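You operate a simulated robot arm through the tools that you are given. There is no shell and no other tool.

You run a simulated robot arm. Do the job below in one go: nothing can be reset, and whatever is moved stays where it is left.

JOB
Reset the intercom base's controls and switch its power off.
Fine: blue call off, level to 0, tone to 0, channel 1; power off last.

It is judged by the outcome, as a careful person would: the job done as asked, and still so three seconds after it is handed in. It fails if anything else is knocked over, pushed out of place, dropped, spilled or broken.

ROBOT AND FRAMES
A 7-joint arm with a two-finger parallel gripper, fixed in place. Base frame: the origin is at the foot of the arm, x ahead of it, y to its left, z up. Readings come in mm, degrees, newtons and seconds.
With the tool pointing down near the work surface it reaches from about 220 to 740 mm from the base axis. Its first joint turns from -166.0 to 166.0 degrees. Payload 1.57 kg.
The TCP is the grasp point between the finger pads, 30 mm short of the fingertips. In the tool frame z runs along the fingers and y along their closing line. The gripper opens to 110 mm. The fingers are 24 mm wide and 12 mm thick; the gripper's body (48 by 112 mm) begins 78 mm behind the TCP.
Orientation is told as [roll, pitch, yaw] about the base's x, y, z axes, in that order, counted from this pose: with the fingers straight down and closing along the base's y, the tool's x points along the base's -x, its y along +y and its z along -z.

CONTROLS
- The arm moves only by the tool arm_command. Its argument "commands" is a list of rows, each an object of numbers (a shift or turn left out is 0, a gripper value left out holds the last): "x", "y", "z": the shift along the tool's x, y, z in units of 25 mm (1.0 is 25 mm); "ax", "ay", "az": the turn, a rotation vector about the tool's x, y, z in units of 4 degrees (1.0 is 4 degrees); "gripper": the opening, from 0 (shut) to 1 (fully open). In form: [{"x": .., "y": .., "z": .., "ax": .., "ay": .., "az": .., "gripper": ..}, ...]. A call has 1 to 20 rows; each row shifts and turns the commanded pose from where the row before left it, along the tool's axes as they then stand. A call with a number of a shift or a turn outside -1 to 1 is refused whole. A row lasts 0.2 s, in which the tool goes at most 50 mm and 8.6 degrees; a call with a longer step from one row to the next is refused whole, and so is a gripper value outside its range. Where a pose cannot be reached the arm comes as near as it can. A force on the tool above 90 N (or 10 N above the force at the start of the call, whichever is more), or a blocked arm, ends the call early, and 0.2 s more pass. The fingers move at their own pace (about 45 mm/s each) and stop on an object; they squeeze with about 30 N. The grip force told is the motor's: it shows also when the fingers shut on nothing. Time passes only in rows, and 0.2 s behind the last, so rows that do not move let the fingers close. The reply holds the time, the measured pose of the TCP, the force on the tool along the base axes, the opening and the grip force, in the units named above and with some noise, with the torque about the TCP (base axes, N m) and any sound that the robot's microphone picked up, and new pictures: "pictures" is both (left out), scene, wrist or none.
- Cameras (640 x 400 px; columns grow to the right, rows downward): "scene" is fixed at [402.2, -639.4, 1581.1]; the picture's right is [0.57, 0.82, 0.00], its down [0.72, -0.49, -0.49] and it looks along [-0.41, 0.28, -0.87] (base axes); focal length 334 px, centre (320, 200). "wrist" rides on the gripper at [70, 16, -141] in the tool frame; the picture's right is [-0.23, 0.97, 0.00], its down [-0.86, -0.20, -0.48] and it looks along [-0.47, -0.11, 0.88] (tool axes); focal length 222 px, centre (320, 200). There is no depth. A picture from a camera that has moved, and an enlarged one, comes with that camera's place and axes in the base frame and with its lens. The place of the scene camera against the robot may be out by one fixed shift of up to 12 mm in any direction.
- move_column(by): slides the trunk up (or, below 0, down) by that many mm; the arm rides with it, the base frame stays. It gives what a move gives, with no picture.
- enlarge(camera, box): a new picture of the part [left, top, right, bottom] of that camera's present view, enlarged. It takes no simulated time.
- close_job(): hands the job in; it is judged then, once.

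Nothing tells you positions but the pictures and the camera data. Unless the task says otherwise, let go and move clear before handing in.

The tools are called as a command line: name --argument value ..., lists and objects as JSON in quotes. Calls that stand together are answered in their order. arm_command: Moves the arm, as the interface text tells. Its arguments: {"type":"object","properties":{"commands":{"type":"array","items":{"type":"object","properties":{"x":{"type":"number"},"y":{"type":"number"},"z":{"type":"number"},"ax":{"type":"number"},"ay":{"type":"number"},"az":{"type":"number"},"gripper":{"type":"number"}}}},"pictures":{"type":"string","enum":["both","scene","wrist","none"]}},"required":["commands"]} The other tools are called the same way: move_column (by) slides the trunk up or down; enlarge (camera, box) takes an enlarged picture of a part of a camera's view; close_job () hands the job in.

At the start:

```text
t: 0.0
tool_pos: [244.0, -416.9, 1228.6]
orientation: [0.0, 0.0, 0.1]
force: [0.5, 0.2, 0.5]
torque: [-0.02, -0.02, -0.05]
opening: 110.0
finger_force: 0.0
trunk travel left (down, up): [-525.0, 65.0]
```

scene: 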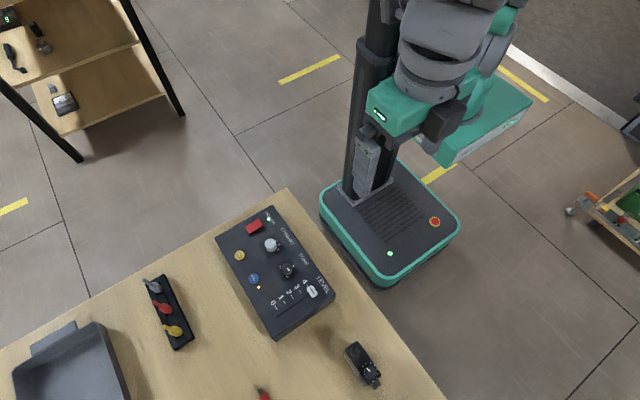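
wrist: 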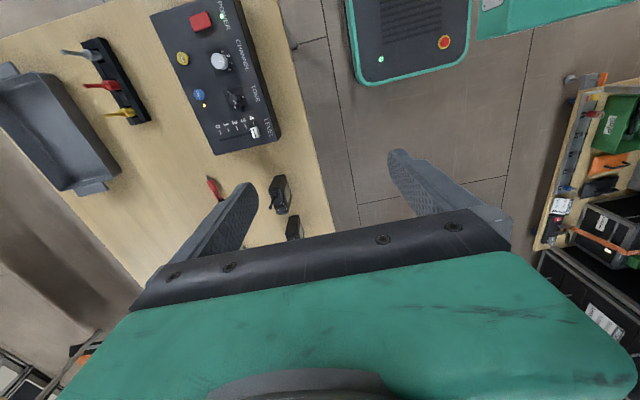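

I see the intercom base on the table, with a red power switch, two knobs, two buttons and a level slider. I'll take enlarged views first to read the controls.

enlarge --camera "scene" --box '[210, 195, 350, 345]'

enlarge --camera "wrist" --box '[140, 0, 300, 160]'

```text
2.67 times, centred on (280, 270) of scene
camera zoom: at [402.2, -639.4, 1581.1], right [0.57, 0.82, 0.0], down [0.72, -0.49, -0.49], along [-0.41, 0.28, -0.87], focal length 890 px, centre (427, 13)
```

zoom: 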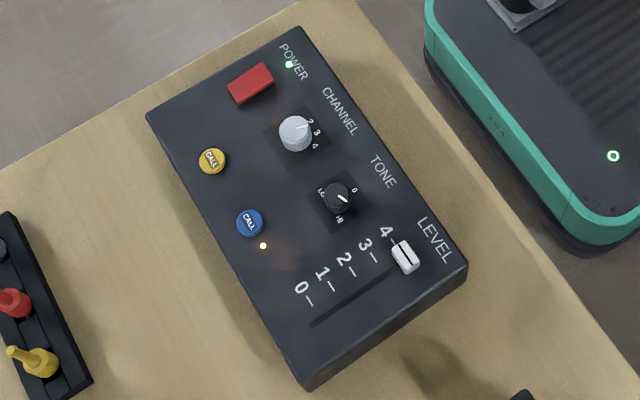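

```text
2.50 times, centred on (220, 80) of wrist
camera zoom: at [174.5, -398.7, 1369.5], right [0.23, 0.97, 0.0], down [0.86, -0.2, 0.48], along [0.47, -0.11, -0.88], focal length 555 px, centre (570, 500)
```

zoom: 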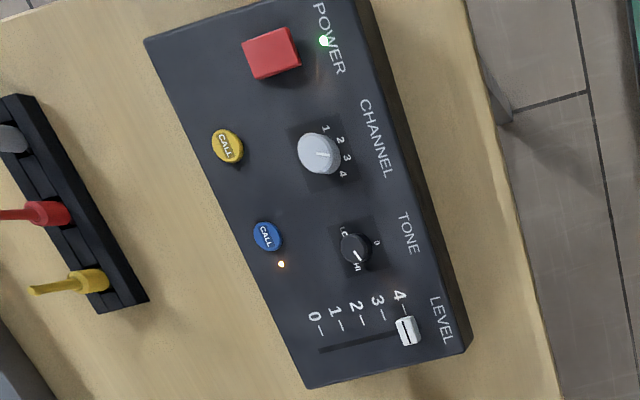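

I place the panel at about x 18–279, y −518 to −665 with its top near z 880, aligned with the base axes. The level slider at x≈243 travels along y, the blue call is at about (147,−639), and the red power switch is at about (41,−581). I'll lower the trunk partway and get a closer look.

move_column --by -150

arm_command --commands '[{"y": -1, "x": 0.5}, {"y": -1, "x": 0.5}, {"y": -1, "x": 0.5}, {"y": -1, "x": 0.5}, {}, {}]'

```text
t: 1.8
tool_pos: [244.2, -415.2, 1077.3]
orientation: [0.0, 0.0, 0.0]
force: [-0.2, -1.0, 0.7]
torque: [0.01, -0.05, -0.01]
opening: 109.8
finger_force: 0.0
trunk travel left (down, up): [-375.0, 215.0]
```

```text
t: 3.1
tool_pos: [195.3, -517.7, 1078.5]
orientation: [0.0, 0.0, 0.0]
force: [-0.2, 0.2, -0.1]
torque: [0.01, -0.03, 0.01]
opening: 109.9
finger_force: 0.1
trunk travel left (down, up): [-375.0, 215.0]
camera wrist: at [125.6, -499.9, 1220.1], right [0.23, 0.97, 0.0], down [0.85, -0.2, 0.48], along [0.47, -0.11, -0.88], focal length 222 px, centre (320, 200)
```

scene: 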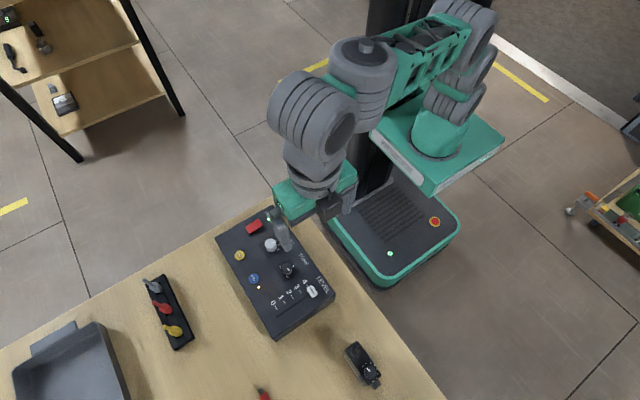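
wrist: 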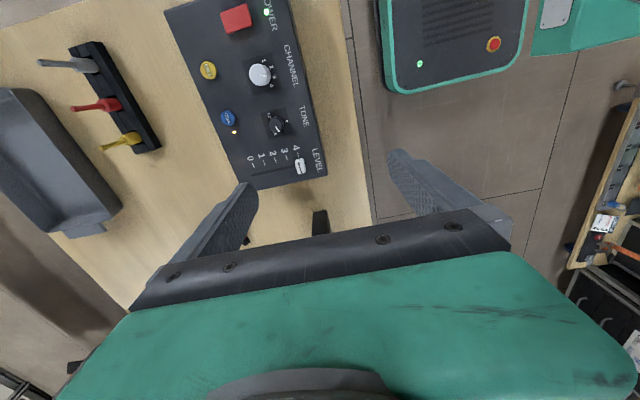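

The panel geometry agrees between the two cameras. I'll enlarge the wrist view to read the dials.

enlarge --camera "wrist" --box '[190, 0, 340, 110]'

enlarge --camera "wrist" --box '[200, 95, 340, 190]'

```text
3.64 times, centred on (265, 55) of wrist
camera zoom: at [125.6, -499.9, 1220.1], right [0.23, 0.97, 0.0], down [0.85, -0.2, 0.48], along [0.47, -0.11, -0.88], focal length 808 px, centre (520, 727)
```

zoom: 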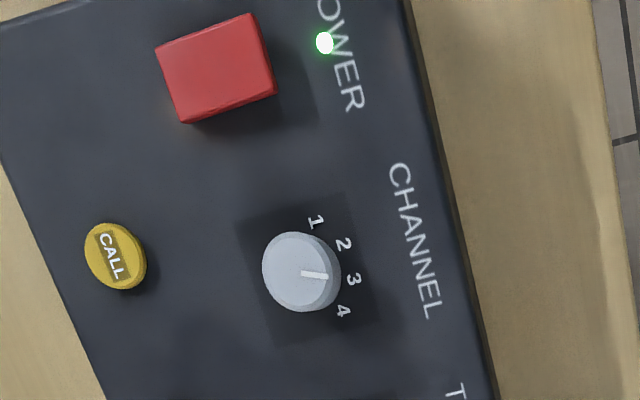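

```text
4.21 times, centred on (270, 142) of wrist
camera zoom: at [125.6, -499.9, 1220.1], right [0.23, 0.97, 0.0], down [0.85, -0.2, 0.48], along [0.47, -0.11, -0.88], focal length 935 px, centre (530, 442)
```

zoom: 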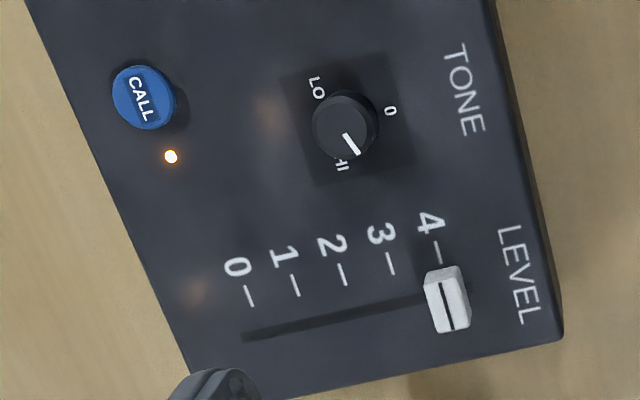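

Readings: channel is at 3, with its knob at about (105,−576). Tone is turned toward HI, with its knob at about (169,−575). Level is at 4 and the blue call is lit. I'll start with the blue call, closing the fingers and hovering over it.

arm_command --commands '[{"x": 0.386, "y": -0.97, "gripper": 0}, {"x": 0.386, "y": -0.97}, {"x": 0.386, "y": -0.97}, {"x": 0.386, "y": -0.97}, {"x": 0.386, "y": -0.97}, {"z": 0.8}, {"z": 0.8}, {"z": 0.8}, {"z": 0.8}, {"z": 0.8}, {}, {}]'

```text
t: 5.8
tool_pos: [142.7, -592.8, 960.4]
orientation: [0.0, 0.0, 0.0]
force: [0.5, 0.1, -0.3]
torque: [0.01, -0.01, 0.01]
opening: 0.1
finger_force: 21.3
out of reach, approached as far as the arm can: row 3, 4, 5
trunk travel left (down, up): [-375.0, 215.0]
camera wrist: at [73.4, -575.6, 1101.7], right [0.23, 0.97, 0.0], down [0.85, -0.2, 0.48], along [0.47, -0.11, -0.88], focal length 222 px, centre (320, 200)
```

scene: 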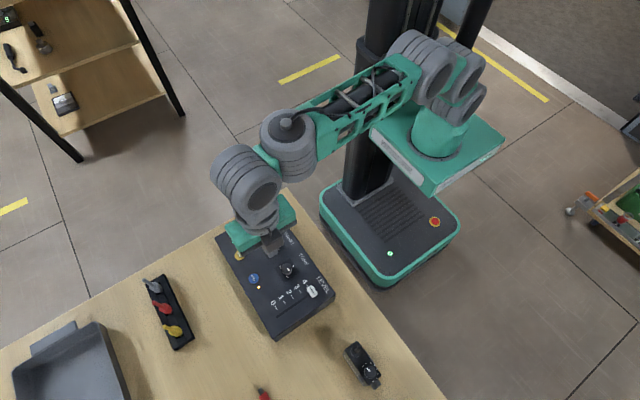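
wrist: 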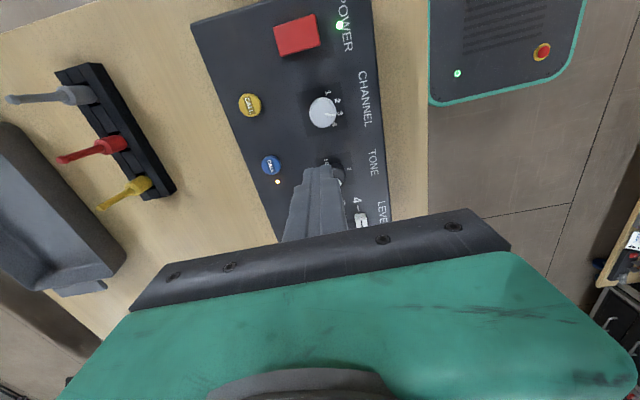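

The arm hit its reach limit while it was high up. I'll try again at this lower height, moving to above the blue button.

arm_command --commands '[{"y": -0.5}, {"y": -0.5}, {"y": -0.5}, {"y": -0.34}, {}]'

```text
t: 7.0
tool_pos: [144.9, -637.6, 959.2]
orientation: [0.0, -0.1, 0.0]
force: [0.0, -1.7, -0.1]
torque: [0.01, -0.01, 0.05]
opening: 0.1
finger_force: 21.5
trunk travel left (down, up): [-375.0, 215.0]
camera wrist: at [74.6, -621.3, 1101.8], right [0.23, 0.97, 0.0], down [0.86, -0.2, 0.48], along [0.47, -0.11, -0.88], focal length 222 px, centre (320, 200)
```

scene: 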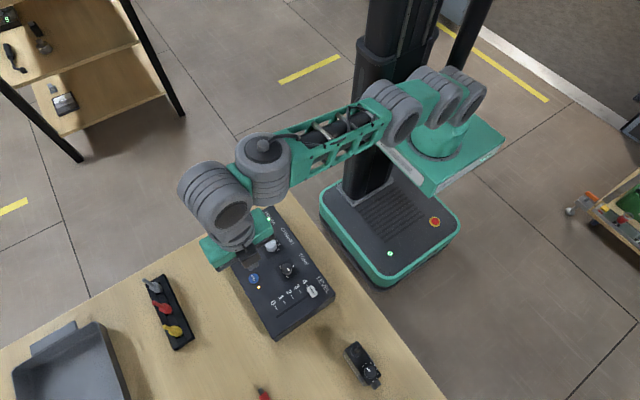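
wrist: 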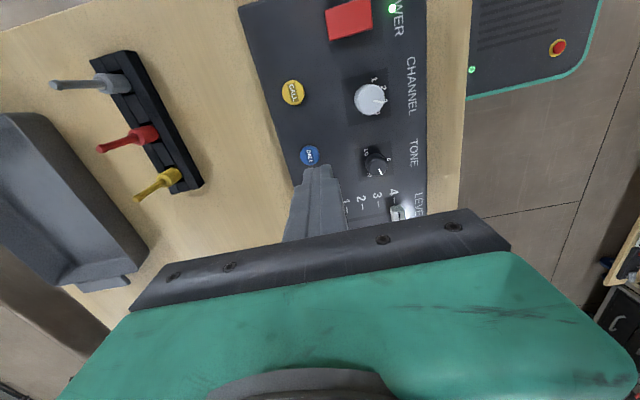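

I'll zoom the wrist view to refine where the button is relative to the fingertips.

enlarge --camera "wrist" --box '[270, 120, 430, 220]'

enlarge --camera "wrist" --box '[260, 0, 440, 112]'

enlarge --camera "scene" --box '[190, 200, 330, 300]'

```text
4.00 times, centred on (350, 170) of wrist
camera zoom: at [74.6, -621.3, 1101.8], right [0.23, 0.97, 0.0], down [0.86, -0.2, 0.48], along [0.47, -0.11, -0.88], focal length 888 px, centre (200, 320)
```

zoom: 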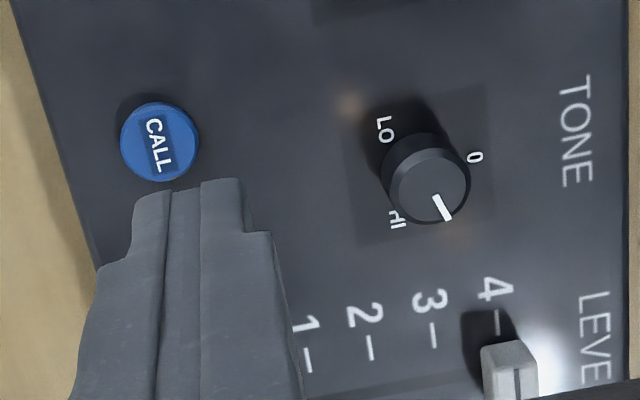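

```text
3.56 times, centred on (350, 56) of wrist
camera zoom: at [74.6, -621.3, 1101.8], right [0.23, 0.97, 0.0], down [0.86, -0.2, 0.48], along [0.47, -0.11, -0.88], focal length 790 px, centre (213, 712)
```

zoom: 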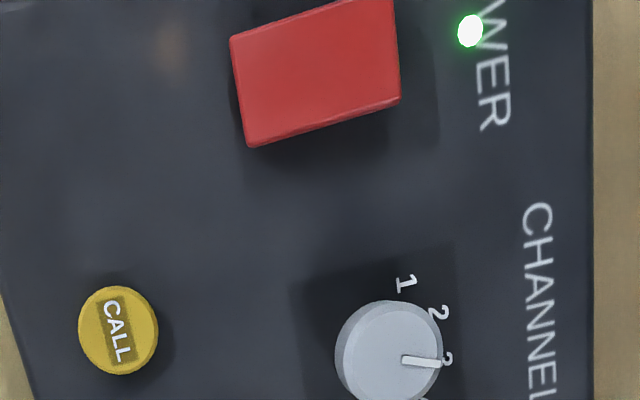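

```text
4.00 times, centred on (260, 250) of scene
camera zoom: at [402.2, -639.4, 1581.1], right [0.57, 0.82, 0.0], down [0.72, -0.49, -0.49], along [-0.41, 0.28, -0.87], focal length 1335 px, centre (560, 0)
```

zoom: 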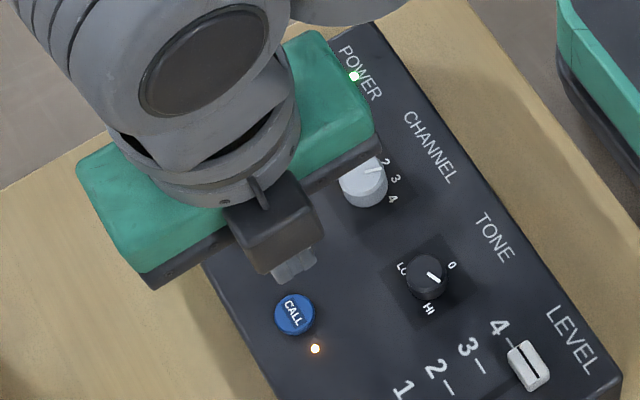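

The wrist views suggest the button is near (143,−648) and a bit lower than I assumed. I'll shift over it, descend 30 mm and look again.

arm_command --commands '[{"y": -0.42}, {"z": 0.4}, {"z": 0.4}, {"z": 0.4}, {}]' --pictures "none"

enlarge --camera "wrist" --box '[270, 120, 430, 220]'

enlarge --camera "scene" --box '[220, 230, 300, 290]'

```text
t: 8.2
tool_pos: [145.7, -637.6, 930.9]
orientation: [0.1, 0.0, 0.0]
force: [-0.7, -0.3, 0.7]
torque: [0.0, 0.02, 0.0]
opening: 0.0
finger_force: 21.5
out of reach, approached as far as the arm can: row 1
trunk travel left (down, up): [-375.0, 215.0]
```

```text
4.00 times, centred on (350, 170) of wrist
camera zoom: at [75.0, -620.7, 1072.2], right [0.23, 0.97, 0.0], down [0.86, -0.2, 0.48], along [0.47, -0.11, -0.88], focal length 888 px, centre (200, 320)
```

zoom: 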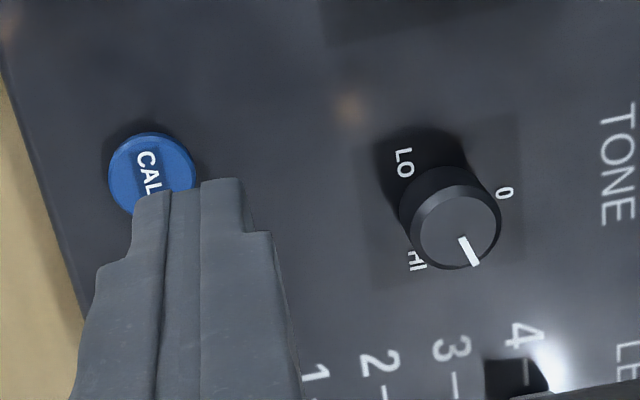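

```text
6.67 times, centred on (260, 260) of scene
camera zoom: at [402.2, -639.4, 1581.1], right [0.57, 0.82, 0.0], down [0.72, -0.49, -0.49], along [-0.41, 0.28, -0.87], focal length 2224 px, centre (720, -200)
```

zoom: 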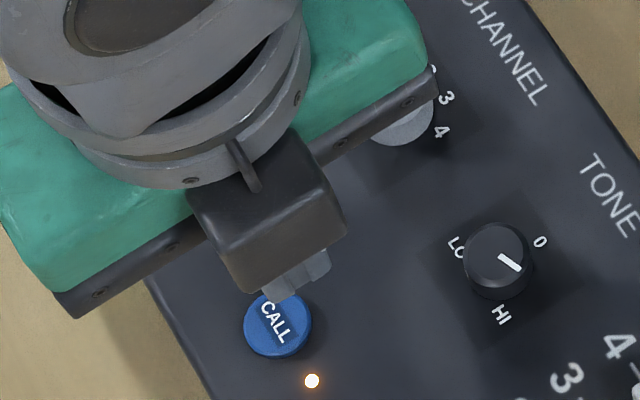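

The triangulation now agrees on the button at about (144.5,−649), z≈860. The arm reaches further when the shoulder is higher relative to the tool, so I'll raise the trunk and lower the arm by the same amount.

move_column --by 120

arm_command --commands '[{"z": 0.8}, {"z": 0.8}, {"z": 0.8}, {"z": 0.8}, {"z": 0.8}, {"z": 0.8}, {"y": -0.23}, {"y": -0.23}, {}]' --pictures "both"

enlarge --camera "wrist" --box '[270, 120, 430, 220]'

enlarge --camera "scene" --box '[220, 230, 300, 290]'

```text
t: 9.7
tool_pos: [144.7, -638.2, 1051.1]
orientation: [0.0, -0.1, 0.0]
force: [0.1, -1.5, 0.7]
torque: [0.01, 0.0, -0.02]
opening: 0.0
finger_force: 21.0
trunk travel left (down, up): [-495.0, 95.0]
```

```text
t: 11.7
tool_pos: [145.7, -647.6, 931.1]
orientation: [0.0, -0.1, 0.0]
force: [0.2, -1.1, 0.1]
torque: [-0.02, -0.05, -0.02]
opening: 0.1
finger_force: 21.1
trunk travel left (down, up): [-495.0, 95.0]
camera wrist: at [75.7, -631.9, 1072.2], right [0.23, 0.97, 0.0], down [0.86, -0.2, 0.48], along [0.47, -0.11, -0.88], focal length 222 px, centre (320, 200)
```

scene: 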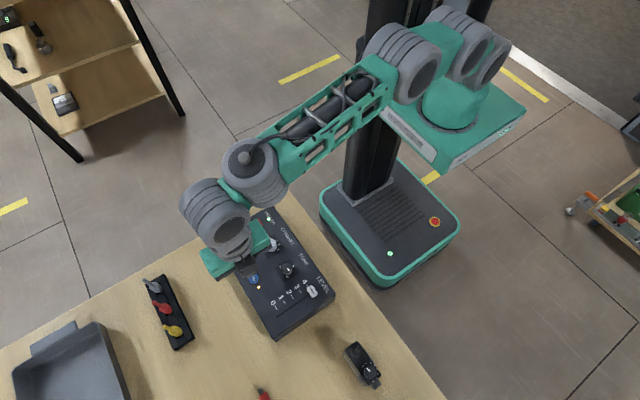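
wrist: 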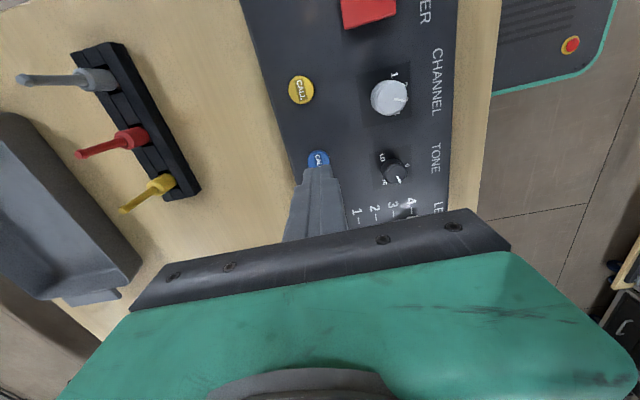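

```text
4.00 times, centred on (350, 170) of wrist
camera zoom: at [75.7, -631.9, 1072.2], right [0.23, 0.97, 0.0], down [0.86, -0.2, 0.48], along [0.47, -0.11, -0.88], focal length 888 px, centre (200, 320)
```

zoom: 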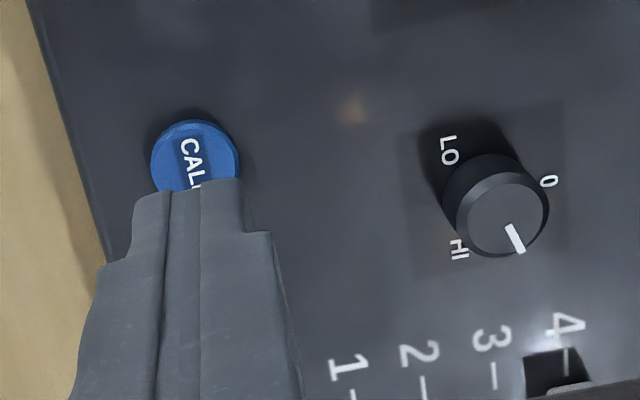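

```text
6.67 times, centred on (260, 260) of scene
camera zoom: at [402.2, -639.4, 1581.1], right [0.57, 0.82, 0.0], down [0.72, -0.49, -0.49], along [-0.41, 0.28, -0.87], focal length 2224 px, centre (720, -200)
```

zoom: 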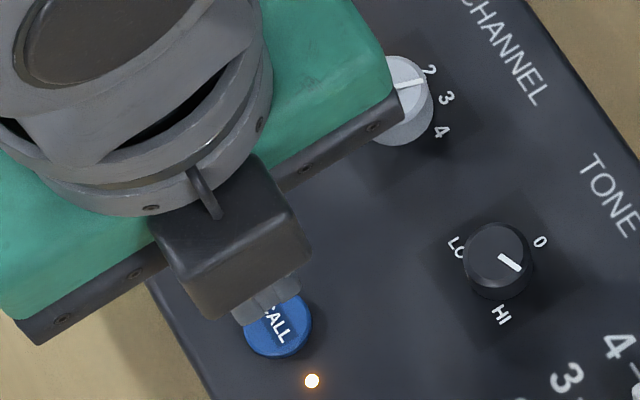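

The tip is well aligned over the blue button. I'll descend in small steps and watch the force.

arm_command --commands '[{"y": -0.06, "z": 0.3}, {"z": 0.3}, {"z": 0.3}, {"z": 0.1}, {"z": 0.1}, {}]' --pictures "none"

enlarge --camera "wrist" --box '[270, 120, 430, 220]'

enlarge --camera "scene" --box '[220, 230, 300, 290]'

```text
t: 13.1
tool_pos: [145.7, -650.7, 903.0]
orientation: [0.0, 0.0, -0.1]
force: [0.3, 1.2, 0.2]
torque: [0.0, 0.01, -0.01]
opening: 0.0
finger_force: 21.1
trunk travel left (down, up): [-495.0, 95.0]
```

```text
4.00 times, centred on (350, 170) of wrist
camera zoom: at [76.1, -633.7, 1044.7], right [0.23, 0.97, 0.0], down [0.86, -0.2, 0.48], along [0.47, -0.11, -0.88], focal length 888 px, centre (200, 320)
```

zoom: 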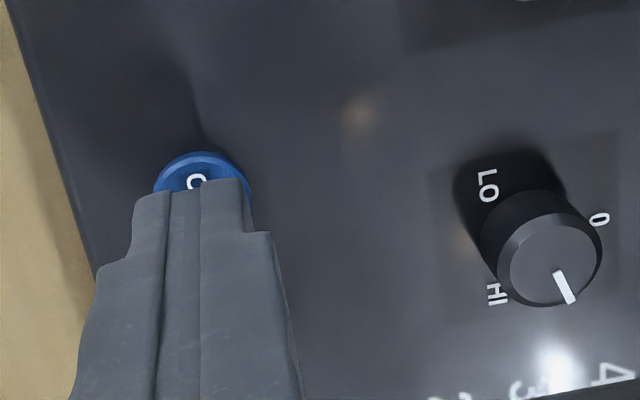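

```text
6.67 times, centred on (260, 260) of scene
camera zoom: at [402.2, -639.4, 1581.1], right [0.57, 0.82, 0.0], down [0.72, -0.49, -0.49], along [-0.41, 0.28, -0.87], focal length 2224 px, centre (720, -200)
```

zoom: 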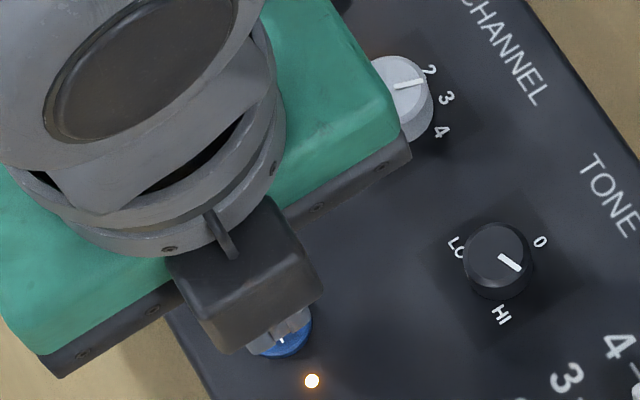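

arm_command --commands '[{"y": 0.08}, {"z": 0.08}, {"z": 0.08}, {"z": 0.08}, {"z": 0.08}]' --pictures "none"

enlarge --camera "scene" --box '[220, 230, 300, 290]'

```text
t: 14.2
tool_pos: [145.3, -648.9, 895.7]
orientation: [0.0, 0.1, 0.0]
force: [-0.1, 0.4, -0.4]
torque: [-0.01, -0.03, -0.02]
opening: 0.0
finger_force: 21.2
trunk travel left (down, up): [-495.0, 95.0]
```

```text
6.67 times, centred on (260, 260) of scene
camera zoom: at [402.2, -639.4, 1581.1], right [0.57, 0.82, 0.0], down [0.72, -0.49, -0.49], along [-0.41, 0.28, -0.87], focal length 2224 px, centre (720, -200)
```

zoom: 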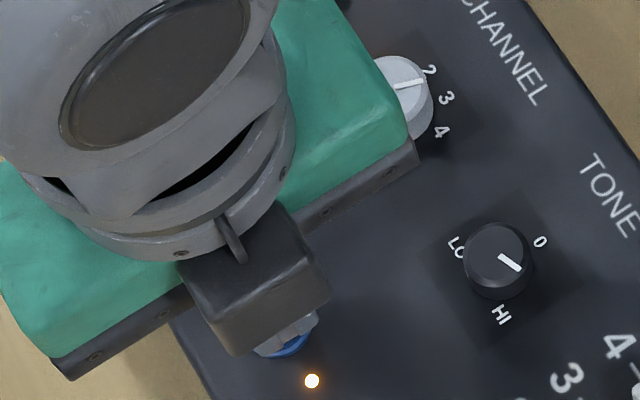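

arm_command --commands '[{"z": 0.06}, {"z": 0.06}]' --pictures "none"

arm_command --commands '[{"z": 0.06}]' --pictures "none"

enlarge --camera "scene" --box '[220, 230, 300, 290]'

```text
t: 14.8
tool_pos: [145.3, -649.6, 892.8]
orientation: [0.0, 0.0, 0.0]
force: [0.2, 0.0, 0.9]
torque: [-0.01, -0.04, -0.04]
opening: 0.0
finger_force: 20.9
trunk travel left (down, up): [-495.0, 95.0]
```

```text
t: 15.2
tool_pos: [145.4, -648.9, 891.7]
orientation: [0.0, 0.0, 0.1]
force: [0.7, 1.1, 2.5]
torque: [0.03, -0.01, -0.02]
opening: 0.0
finger_force: 21.7
trunk travel left (down, up): [-495.0, 95.0]
heard: click, click
```

```text
6.67 times, centred on (260, 260) of scene
camera zoom: at [402.2, -639.4, 1581.1], right [0.57, 0.82, 0.0], down [0.72, -0.49, -0.49], along [-0.41, 0.28, -0.87], focal length 2224 px, centre (720, -200)
```

zoom: 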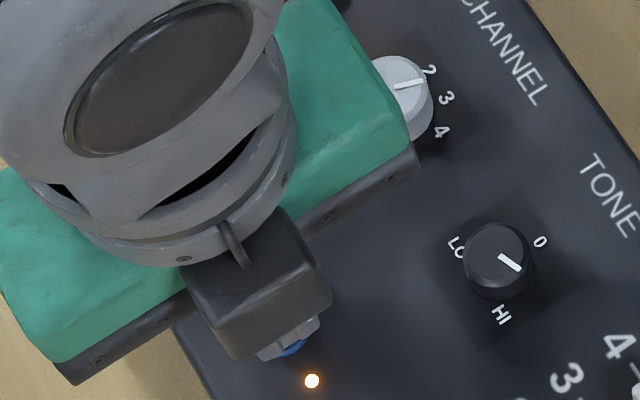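

I heard two clicks and the light is still on, so the button probably toggled twice at the edge of its travel. I'll lift clear, check it, then press once more firmly.

arm_command --commands '[{"z": -0.3}, {}]' --pictures "none"

enlarge --camera "scene" --box '[220, 230, 300, 290]'

```text
t: 15.8
tool_pos: [145.6, -648.0, 898.4]
orientation: [0.0, -0.1, -0.1]
force: [0.3, -0.3, 0.1]
torque: [0.05, 0.05, -0.01]
opening: 0.0
finger_force: 21.4
trunk travel left (down, up): [-495.0, 95.0]
```

```text
6.67 times, centred on (260, 260) of scene
camera zoom: at [402.2, -639.4, 1581.1], right [0.57, 0.82, 0.0], down [0.72, -0.49, -0.49], along [-0.41, 0.28, -0.87], focal length 2224 px, centre (720, -200)
```

zoom: 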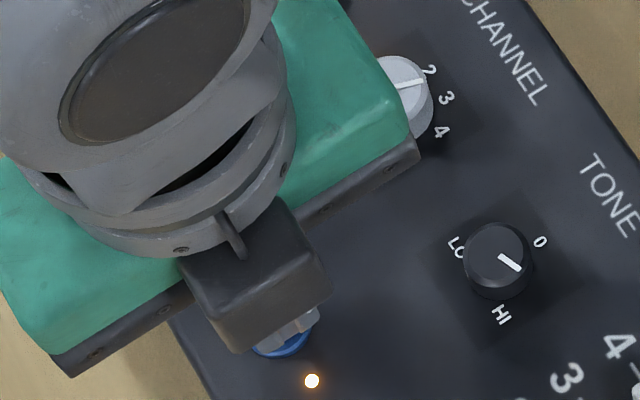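

arm_command --commands '[{"z": 0.38}, {}, {"z": -0.5}, {}]' --pictures "none"

enlarge --camera "scene" --box '[220, 230, 300, 290]'

```text
t: 16.9
tool_pos: [144.3, -648.7, 901.3]
orientation: [0.0, -0.1, 0.0]
force: [-0.1, -1.1, -0.5]
torque: [-0.02, 0.0, -0.02]
opening: 0.0
finger_force: 21.2
trunk travel left (down, up): [-495.0, 95.0]
heard: click
```

```text
6.67 times, centred on (260, 260) of scene
camera zoom: at [402.2, -639.4, 1581.1], right [0.57, 0.82, 0.0], down [0.72, -0.49, -0.49], along [-0.41, 0.28, -0.87], focal length 2224 px, centre (720, -200)
```

zoom: 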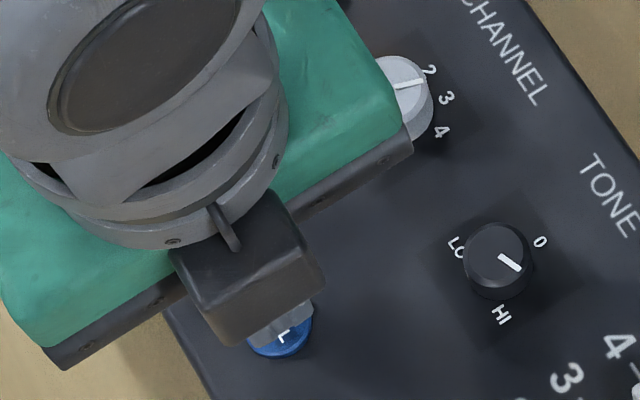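

The blue call light is off. Next is the level slider at about (242.5,−560.5), with tick 0 near y≈−641. I'll raise the trunk for reach, move over the slider with a modest opening and look.

move_column --by 50

arm_command --commands '[{"x": -0.78, "y": 0.706, "gripper": 0.45}, {"x": -0.78, "y": 0.706}, {"x": -0.78, "y": 0.706}, {"x": -0.78, "y": 0.706}, {"x": -0.78, "y": 0.706}, {"z": 0.6}, {"z": 0.6}, {}]' --pictures "both"

enlarge --camera "wrist" --box '[240, 110, 400, 210]'

enlarge --camera "scene" --box '[240, 245, 340, 320]'

```text
t: 17.8
tool_pos: [143.2, -647.9, 951.4]
orientation: [0.0, 0.0, 0.0]
force: [-0.1, 0.3, 0.6]
torque: [0.01, 0.02, 0.03]
opening: 0.0
finger_force: 21.2
trunk travel left (down, up): [-545.0, 45.0]
```

```text
t: 19.6
tool_pos: [240.3, -560.5, 922.3]
orientation: [0.0, 0.1, 0.1]
force: [-0.2, 0.6, 0.1]
torque: [0.04, 0.01, 0.01]
opening: 49.6
finger_force: 0.0
trunk travel left (down, up): [-545.0, 45.0]
camera wrist: at [170.7, -543.0, 1062.7], right [0.23, 0.97, 0.0], down [0.86, -0.2, 0.48], along [0.47, -0.11, -0.88], focal length 222 px, centre (320, 200)
```

scene: 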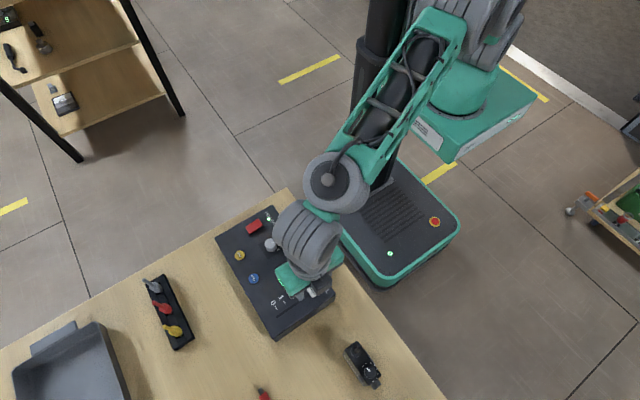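
wrist: 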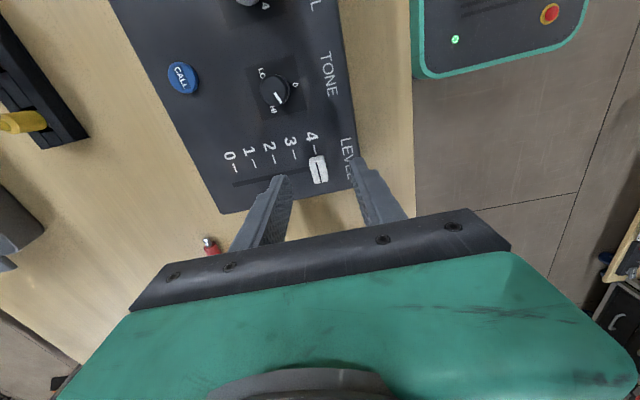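

```text
4.00 times, centred on (320, 160) of wrist
camera zoom: at [170.7, -543.0, 1062.7], right [0.23, 0.97, 0.0], down [0.86, -0.2, 0.48], along [0.47, -0.11, -0.88], focal length 888 px, centre (320, 360)
```

zoom: 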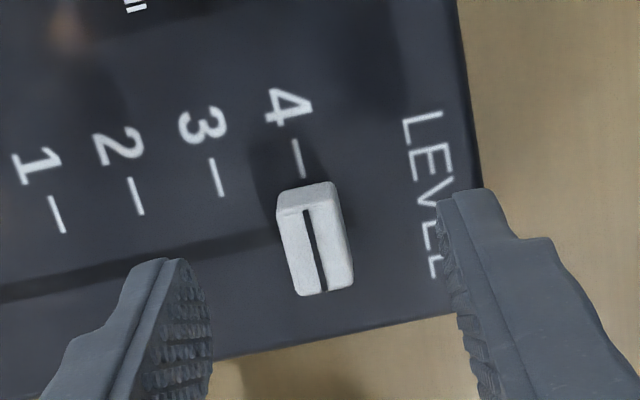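

```text
5.33 times, centred on (290, 282) of scene
camera zoom: at [402.2, -639.4, 1581.1], right [0.57, 0.82, 0.0], down [0.72, -0.49, -0.49], along [-0.41, 0.28, -0.87], focal length 1780 px, centre (480, -240)
```

zoom: 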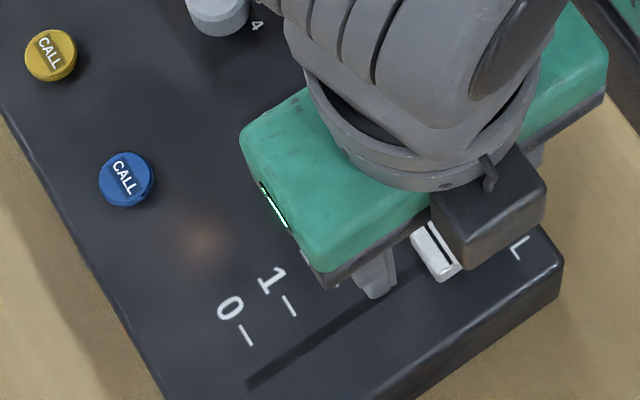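

The fingers straddle the slider well. I'll descend carefully.

arm_command --commands '[{"x": -0.09, "z": 0.3}, {"z": 0.3}, {"z": 0.3}, {"z": 0.1}, {}]' --pictures "none"

enlarge --camera "wrist" --box '[240, 110, 400, 210]'

enlarge --camera "scene" --box '[240, 245, 340, 320]'

```text
t: 20.8
tool_pos: [242.7, -560.7, 896.6]
orientation: [0.0, 0.0, 0.0]
force: [0.0, -0.3, 0.5]
torque: [0.02, -0.03, -0.05]
opening: 49.5
finger_force: 0.0
trunk travel left (down, up): [-545.0, 45.0]
```

```text
4.00 times, centred on (320, 160) of wrist
camera zoom: at [173.0, -544.2, 1037.9], right [0.23, 0.97, 0.0], down [0.86, -0.2, 0.48], along [0.47, -0.11, -0.88], focal length 888 px, centre (320, 360)
```

zoom: 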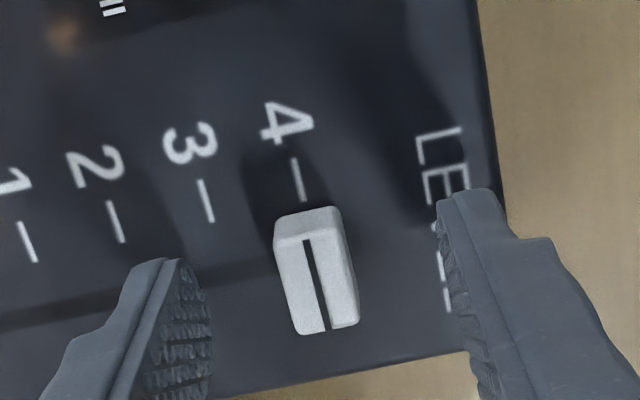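

```text
5.33 times, centred on (290, 282) of scene
camera zoom: at [402.2, -639.4, 1581.1], right [0.57, 0.82, 0.0], down [0.72, -0.49, -0.49], along [-0.41, 0.28, -0.87], focal length 1780 px, centre (480, -240)
```

zoom: 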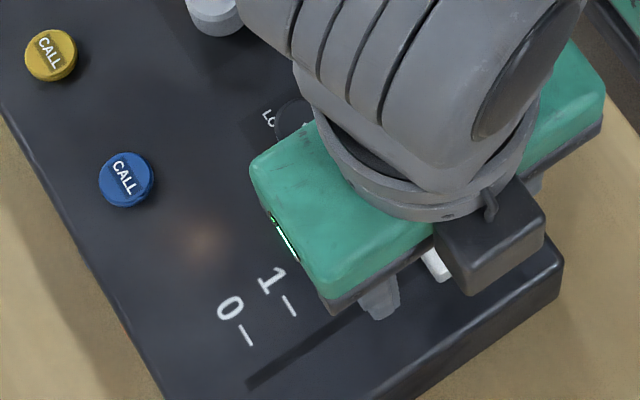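

arm_command --commands '[{"z": 0.06}, {"z": 0.06}, {}]' --pictures "none"

arm_command --commands '[{"gripper": 0.05}, {}, {}, {}, {}]' --pictures "none"

enlarge --camera "wrist" --box '[240, 110, 400, 210]'

```text
t: 21.6
tool_pos: [243.4, -560.3, 894.1]
orientation: [-0.1, 0.1, 0.0]
force: [0.7, 0.1, -0.8]
torque: [0.0, 0.03, -0.01]
opening: 49.3
finger_force: 0.1
trunk travel left (down, up): [-545.0, 45.0]
```

```text
t: 22.8
tool_pos: [242.9, -560.4, 894.1]
orientation: [0.0, 0.0, -0.1]
force: [0.6, -5.7, -0.2]
torque: [-0.13, -0.15, 0.04]
opening: 13.8
finger_force: 30.5
trunk travel left (down, up): [-545.0, 45.0]
```

```text
4.00 times, centred on (320, 160) of wrist
camera zoom: at [173.8, -544.4, 1035.3], right [0.23, 0.97, 0.0], down [0.85, -0.2, 0.48], along [0.47, -0.11, -0.88], focal length 888 px, centre (320, 360)
```

zoom: 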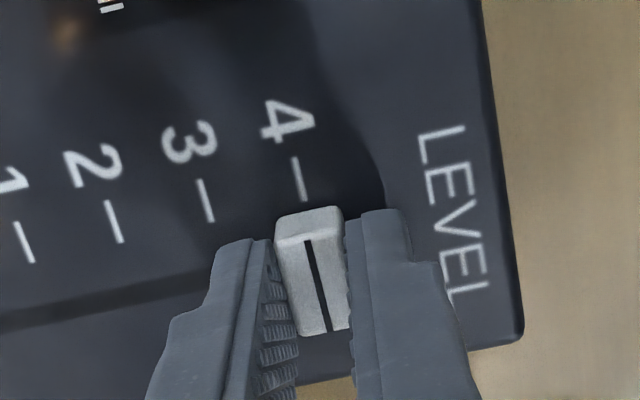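

The slider is gripped at 13.8 mm. I'll slide it along −y in steps and check it.

arm_command --commands '[{"y": -0.4}, {"y": -0.4}, {"y": -0.4}, {"y": -0.4}, {"y": -0.4}, {"y": -0.4}, {"y": -0.4}, {}]' --pictures "none"

enlarge --camera "wrist" --box '[240, 110, 400, 210]'

enlarge --camera "scene" --box '[210, 200, 340, 340]'

```text
t: 24.6
tool_pos: [243.7, -630.5, 894.0]
orientation: [-0.1, 0.0, 0.1]
force: [5.6, -0.5, 6.3]
torque: [-0.01, -0.13, -0.06]
opening: 13.8
finger_force: 30.5
trunk travel left (down, up): [-545.0, 45.0]
```

```text
4.00 times, centred on (320, 160) of wrist
camera zoom: at [173.8, -613.5, 1035.2], right [0.23, 0.97, 0.0], down [0.86, -0.2, 0.48], along [0.47, -0.11, -0.88], focal length 888 px, centre (320, 360)
```

zoom: 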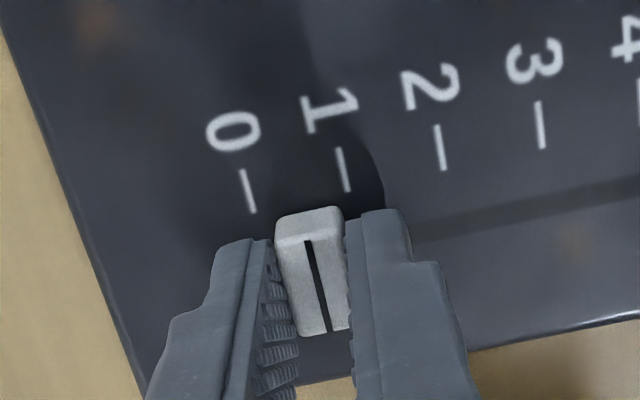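

```text
2.86 times, centred on (275, 270) of scene
camera zoom: at [402.2, -639.4, 1581.1], right [0.57, 0.82, 0.0], down [0.72, -0.49, -0.49], along [-0.41, 0.28, -0.87], focal length 953 px, centre (449, 0)
```

zoom: 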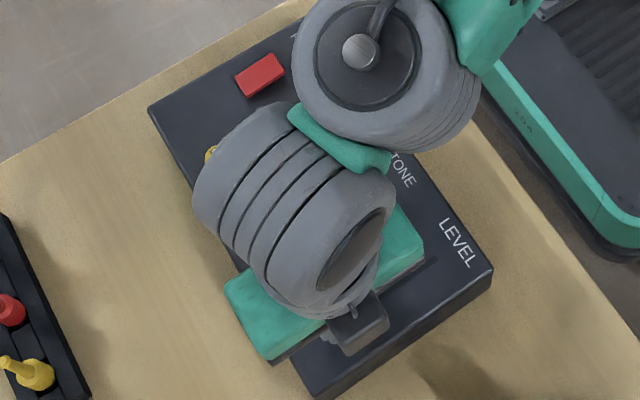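

It's half a division from 0, so about 10 mm remains.

arm_command --commands '[{"y": -0.1}, {"y": -0.1}, {"y": -0.1}, {"y": -0.1}, {}]' --pictures "none"

enlarge --camera "wrist" --box '[240, 110, 400, 210]'

```text
t: 25.8
tool_pos: [243.1, -640.3, 892.8]
orientation: [0.1, -0.1, 0.2]
force: [2.5, 0.3, 6.7]
torque: [0.0, 0.1, 0.02]
opening: 13.9
finger_force: 30.7
trunk travel left (down, up): [-545.0, 45.0]
```

```text
4.00 times, centred on (320, 160) of wrist
camera zoom: at [173.8, -624.1, 1035.2], right [0.23, 0.97, 0.0], down [0.85, -0.2, 0.48], along [0.47, -0.11, -0.88], focal length 888 px, centre (320, 360)
```

zoom: 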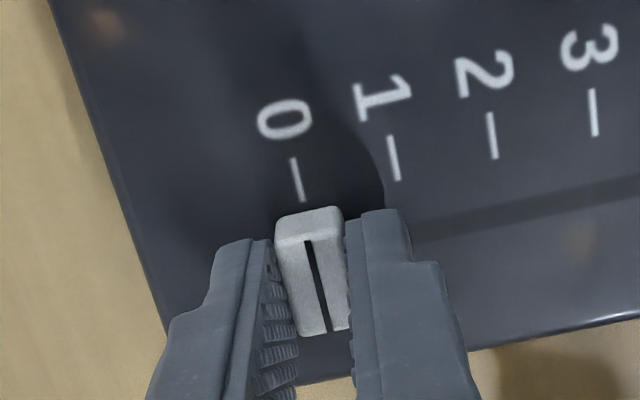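

Level lines up with 0, matching how it sat on the 4 tick at the start. I'll release, lift, and move to the tone knob at about (172,−580).

arm_command --commands '[{"gripper": 0.3}, {}, {}, {"z": -0.5}, {"z": -0.5}, {"z": -0.6}, {}]' --pictures "none"

arm_command --commands '[{"x": 0.71, "y": 0.6, "gripper": 0.4}, {"x": 0.71, "y": 0.6}, {"x": 0.71, "y": 0.6}, {"x": 0.71, "y": 0.6}, {}, {}]' --pictures "both"

enlarge --camera "wrist" --box '[240, 110, 400, 210]'

enlarge --camera "scene" --box '[210, 200, 340, 340]'

```text
t: 27.4
tool_pos: [244.4, -640.6, 933.1]
orientation: [0.1, 0.1, 0.0]
force: [0.0, -0.3, 0.0]
torque: [0.01, 0.02, 0.02]
opening: 32.8
finger_force: 0.0
trunk travel left (down, up): [-545.0, 45.0]
```

```text
t: 28.8
tool_pos: [174.8, -580.5, 933.1]
orientation: [0.0, 0.0, 0.0]
force: [-0.2, 0.6, -0.5]
torque: [-0.01, -0.02, 0.0]
opening: 43.9
finger_force: 0.0
trunk travel left (down, up): [-545.0, 45.0]
camera wrist: at [105.0, -564.8, 1075.4], right [0.23, 0.97, 0.0], down [0.86, -0.2, 0.48], along [0.47, -0.11, -0.88], focal length 222 px, centre (320, 200)
```

scene: 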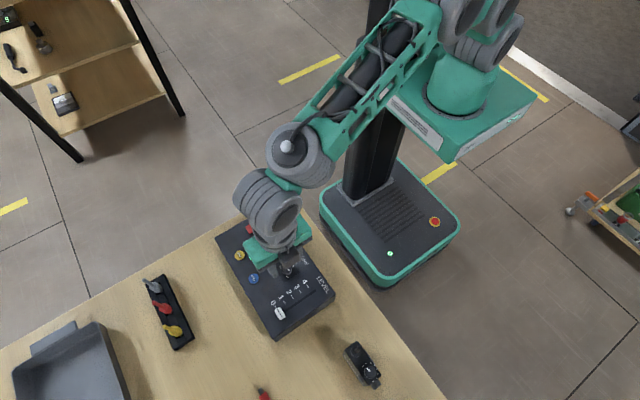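
wrist: 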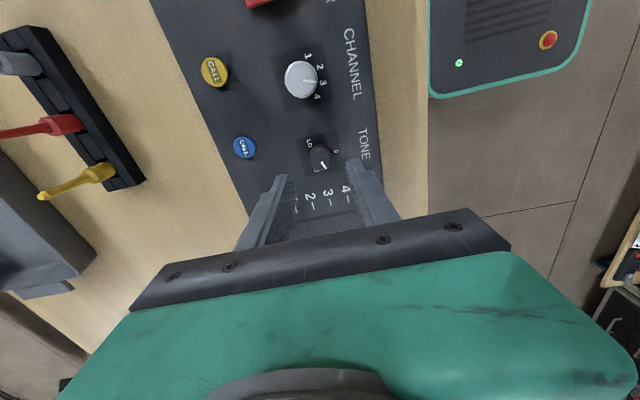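

```text
4.00 times, centred on (320, 160) of wrist
camera zoom: at [105.0, -564.8, 1075.4], right [0.23, 0.97, 0.0], down [0.86, -0.2, 0.48], along [0.47, -0.11, -0.88], focal length 888 px, centre (320, 360)
```

zoom: 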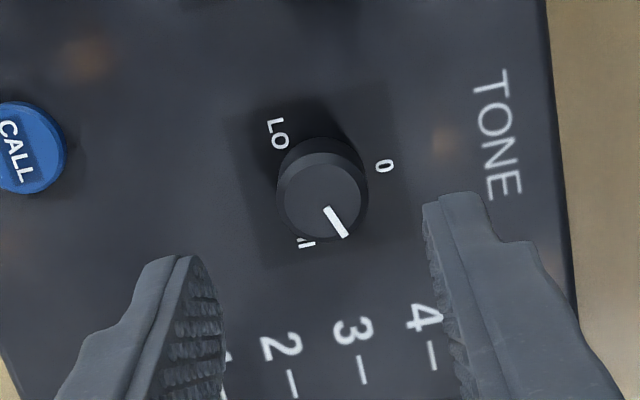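

```text
2.86 times, centred on (275, 270) of scene
camera zoom: at [402.2, -639.4, 1581.1], right [0.57, 0.82, 0.0], down [0.72, -0.49, -0.49], along [-0.41, 0.28, -0.87], focal length 953 px, centre (449, 0)
```

zoom: 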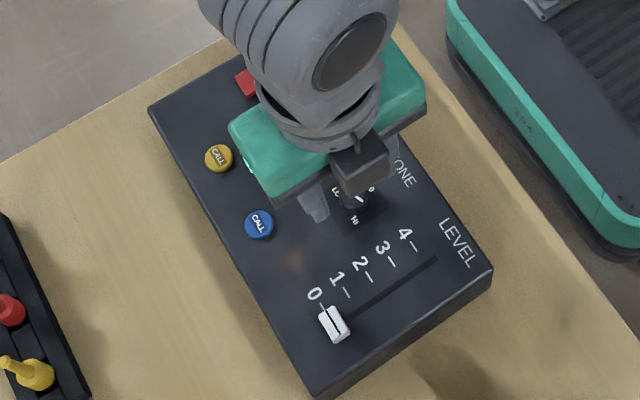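

Level reads 0 and the base hasn't moved. The tone pointer is about 69° clockwise of 0, so I'll pre-rotate the gripper about −35° and then descend over the knob.

arm_command --commands '[{"x": 0.11, "az": 0.97}, {"az": 0.97}, {"az": 0.97}, {"az": 0.97}, {"az": 0.97}, {"az": 0.97}, {"az": 0.97}, {"az": 0.97}, {"az": 0.97}, {}, {}]' --pictures "none"

enlarge --camera "wrist" --box '[240, 110, 400, 210]'

```text
t: 31.2
tool_pos: [170.4, -580.5, 932.1]
orientation: [0.0, 0.0, -34.9]
force: [-0.2, -0.1, -0.2]
torque: [0.0, -0.01, -0.02]
opening: 44.0
finger_force: 0.1
trunk travel left (down, up): [-545.0, 45.0]
```

```text
4.00 times, centred on (320, 160) of wrist
camera zoom: at [122.4, -526.6, 1074.3], right [0.74, 0.67, 0.0], down [0.59, -0.65, 0.48], along [0.32, -0.36, -0.88], focal length 888 px, centre (320, 360)
```

zoom: 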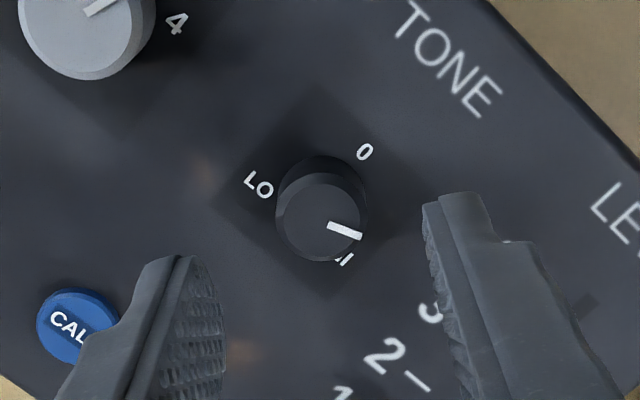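

Alignment is good. I'll descend around the knob.

arm_command --commands '[{"z": 0.4}, {"z": 0.4}, {"z": 0.4}, {"z": 0.1}, {"z": 0.1}, {"z": 0.1}, {}]' --pictures "none"

enlarge --camera "wrist" --box '[240, 110, 400, 210]'

```text
t: 32.8
tool_pos: [168.4, -581.2, 895.6]
orientation: [0.0, 0.0, -34.8]
force: [1.0, -0.8, 0.0]
torque: [-0.01, 0.0, 0.0]
opening: 44.3
finger_force: 0.0
trunk travel left (down, up): [-545.0, 45.0]
```

```text
4.00 times, centred on (320, 160) of wrist
camera zoom: at [121.5, -527.2, 1037.0], right [0.74, 0.67, 0.0], down [0.59, -0.65, 0.48], along [0.32, -0.36, -0.88], focal length 888 px, centre (320, 360)
```

zoom: 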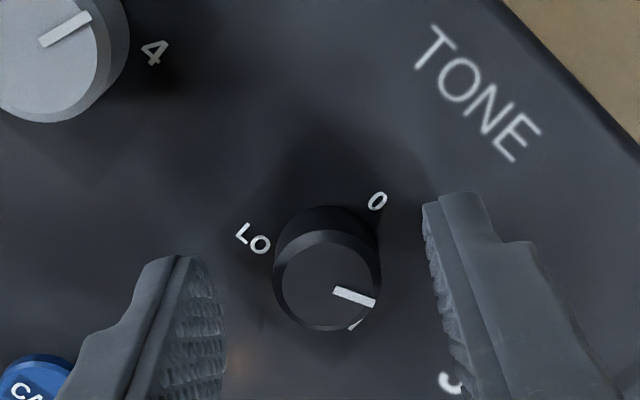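

arm_command --commands '[{"z": 0.08}, {"z": 0.08}, {"gripper": 0.1}, {}, {}, {}, {}]' --pictures "none"

enlarge --camera "wrist" --box '[240, 110, 400, 210]'

```text
t: 34.4
tool_pos: [168.4, -580.7, 892.3]
orientation: [0.0, 0.1, -34.9]
force: [5.3, 8.3, -0.3]
torque: [0.42, 0.1, 0.01]
opening: 21.5
finger_force: 34.9
trunk travel left (down, up): [-545.0, 45.0]
```

```text
4.00 times, centred on (320, 160) of wrist
camera zoom: at [122.4, -526.4, 1033.1], right [0.74, 0.67, 0.0], down [0.59, -0.65, 0.48], along [0.32, -0.35, -0.88], focal length 888 px, centre (320, 360)
```

zoom: 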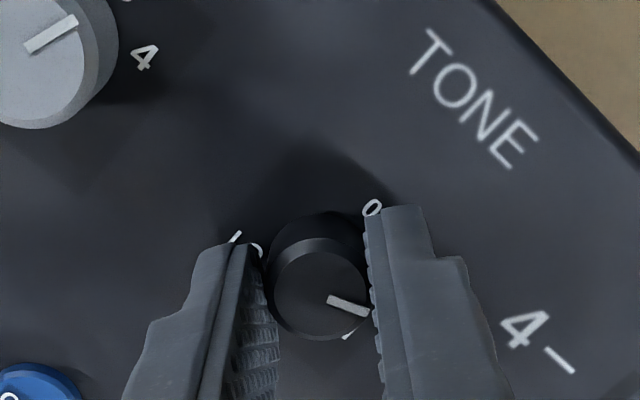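

Gripped. I'll relieve the small side load, then rotate counter-clockwise halfway and check.

arm_command --commands '[{"y": 0.03}, {"az": -0.9}, {"az": -0.9}, {"az": -0.9}, {"az": -0.9}, {"az": -0.9}, {"az": -0.9}, {"az": -0.9}, {"az": -0.9}, {}]' --pictures "none"

enlarge --camera "wrist" --box '[240, 110, 400, 210]'

```text
t: 36.6
tool_pos: [168.8, -580.3, 891.7]
orientation: [0.1, 0.0, -6.0]
force: [-0.7, 10.9, -4.4]
torque: [0.27, 0.32, 0.04]
opening: 21.2
finger_force: 34.5
trunk travel left (down, up): [-545.0, 45.0]
```

```text
4.00 times, centred on (320, 160) of wrist
camera zoom: at [102.7, -556.1, 1033.1], right [0.33, 0.94, 0.0], down [0.83, -0.29, 0.48], along [0.45, -0.16, -0.88], focal length 888 px, centre (320, 360)
```

zoom: 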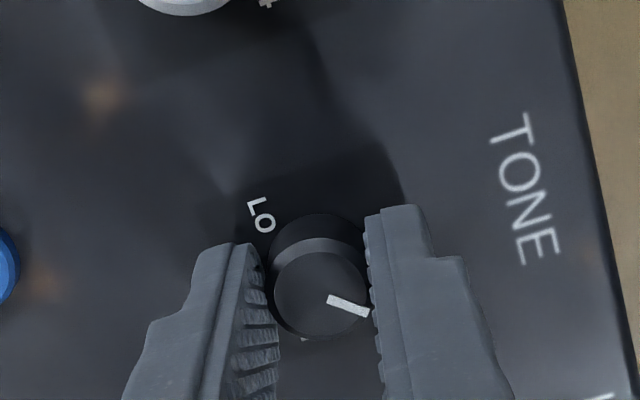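

The knob turns with the gripper. I'll continue the remaining ~40°.

arm_command --commands '[{"y": 0.03}, {"az": -0.912}, {"az": -0.912}, {"az": -0.912}, {"az": -0.912}, {"az": -0.912}, {"az": -0.912}, {"az": -0.912}, {"az": -0.912}, {"az": -0.912}, {"az": -0.912}, {"az": -0.912}, {}]' --pictures "none"

enlarge --camera "wrist" --box '[240, 110, 400, 210]'

enlarge --camera "scene" --box '[210, 200, 340, 340]'

```text
t: 39.4
tool_pos: [170.5, -580.5, 891.8]
orientation: [0.0, 0.1, 34.1]
force: [1.2, 0.6, -9.6]
torque: [-0.46, 0.41, 0.0]
opening: 21.5
finger_force: 34.7
trunk travel left (down, up): [-545.0, 45.0]
```

```text
4.00 times, centred on (320, 160) of wrist
camera zoom: at [103.5, -605.3, 1033.0], right [-0.36, 0.93, 0.0], down [0.82, 0.31, 0.48], along [0.45, 0.17, -0.88], focal length 888 px, centre (320, 360)
```

zoom: 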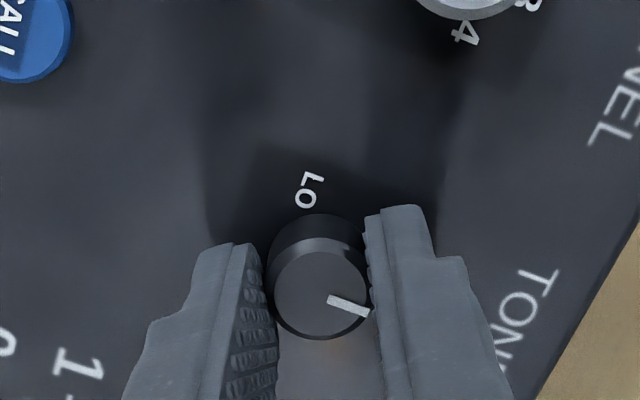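

```text
2.86 times, centred on (275, 270) of scene
camera zoom: at [402.2, -639.4, 1581.1], right [0.57, 0.82, 0.0], down [0.72, -0.49, -0.49], along [-0.41, 0.28, -0.87], focal length 953 px, centre (449, 0)
```

zoom: 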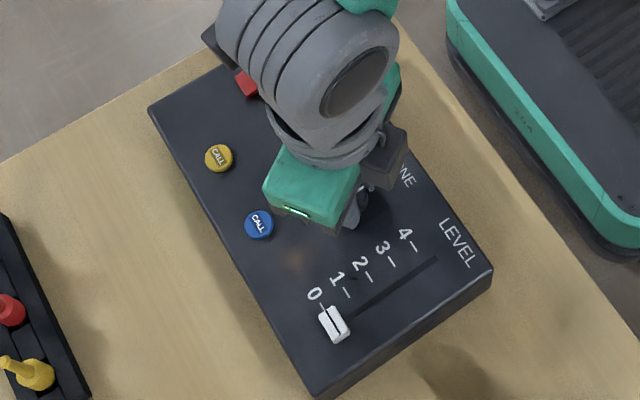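

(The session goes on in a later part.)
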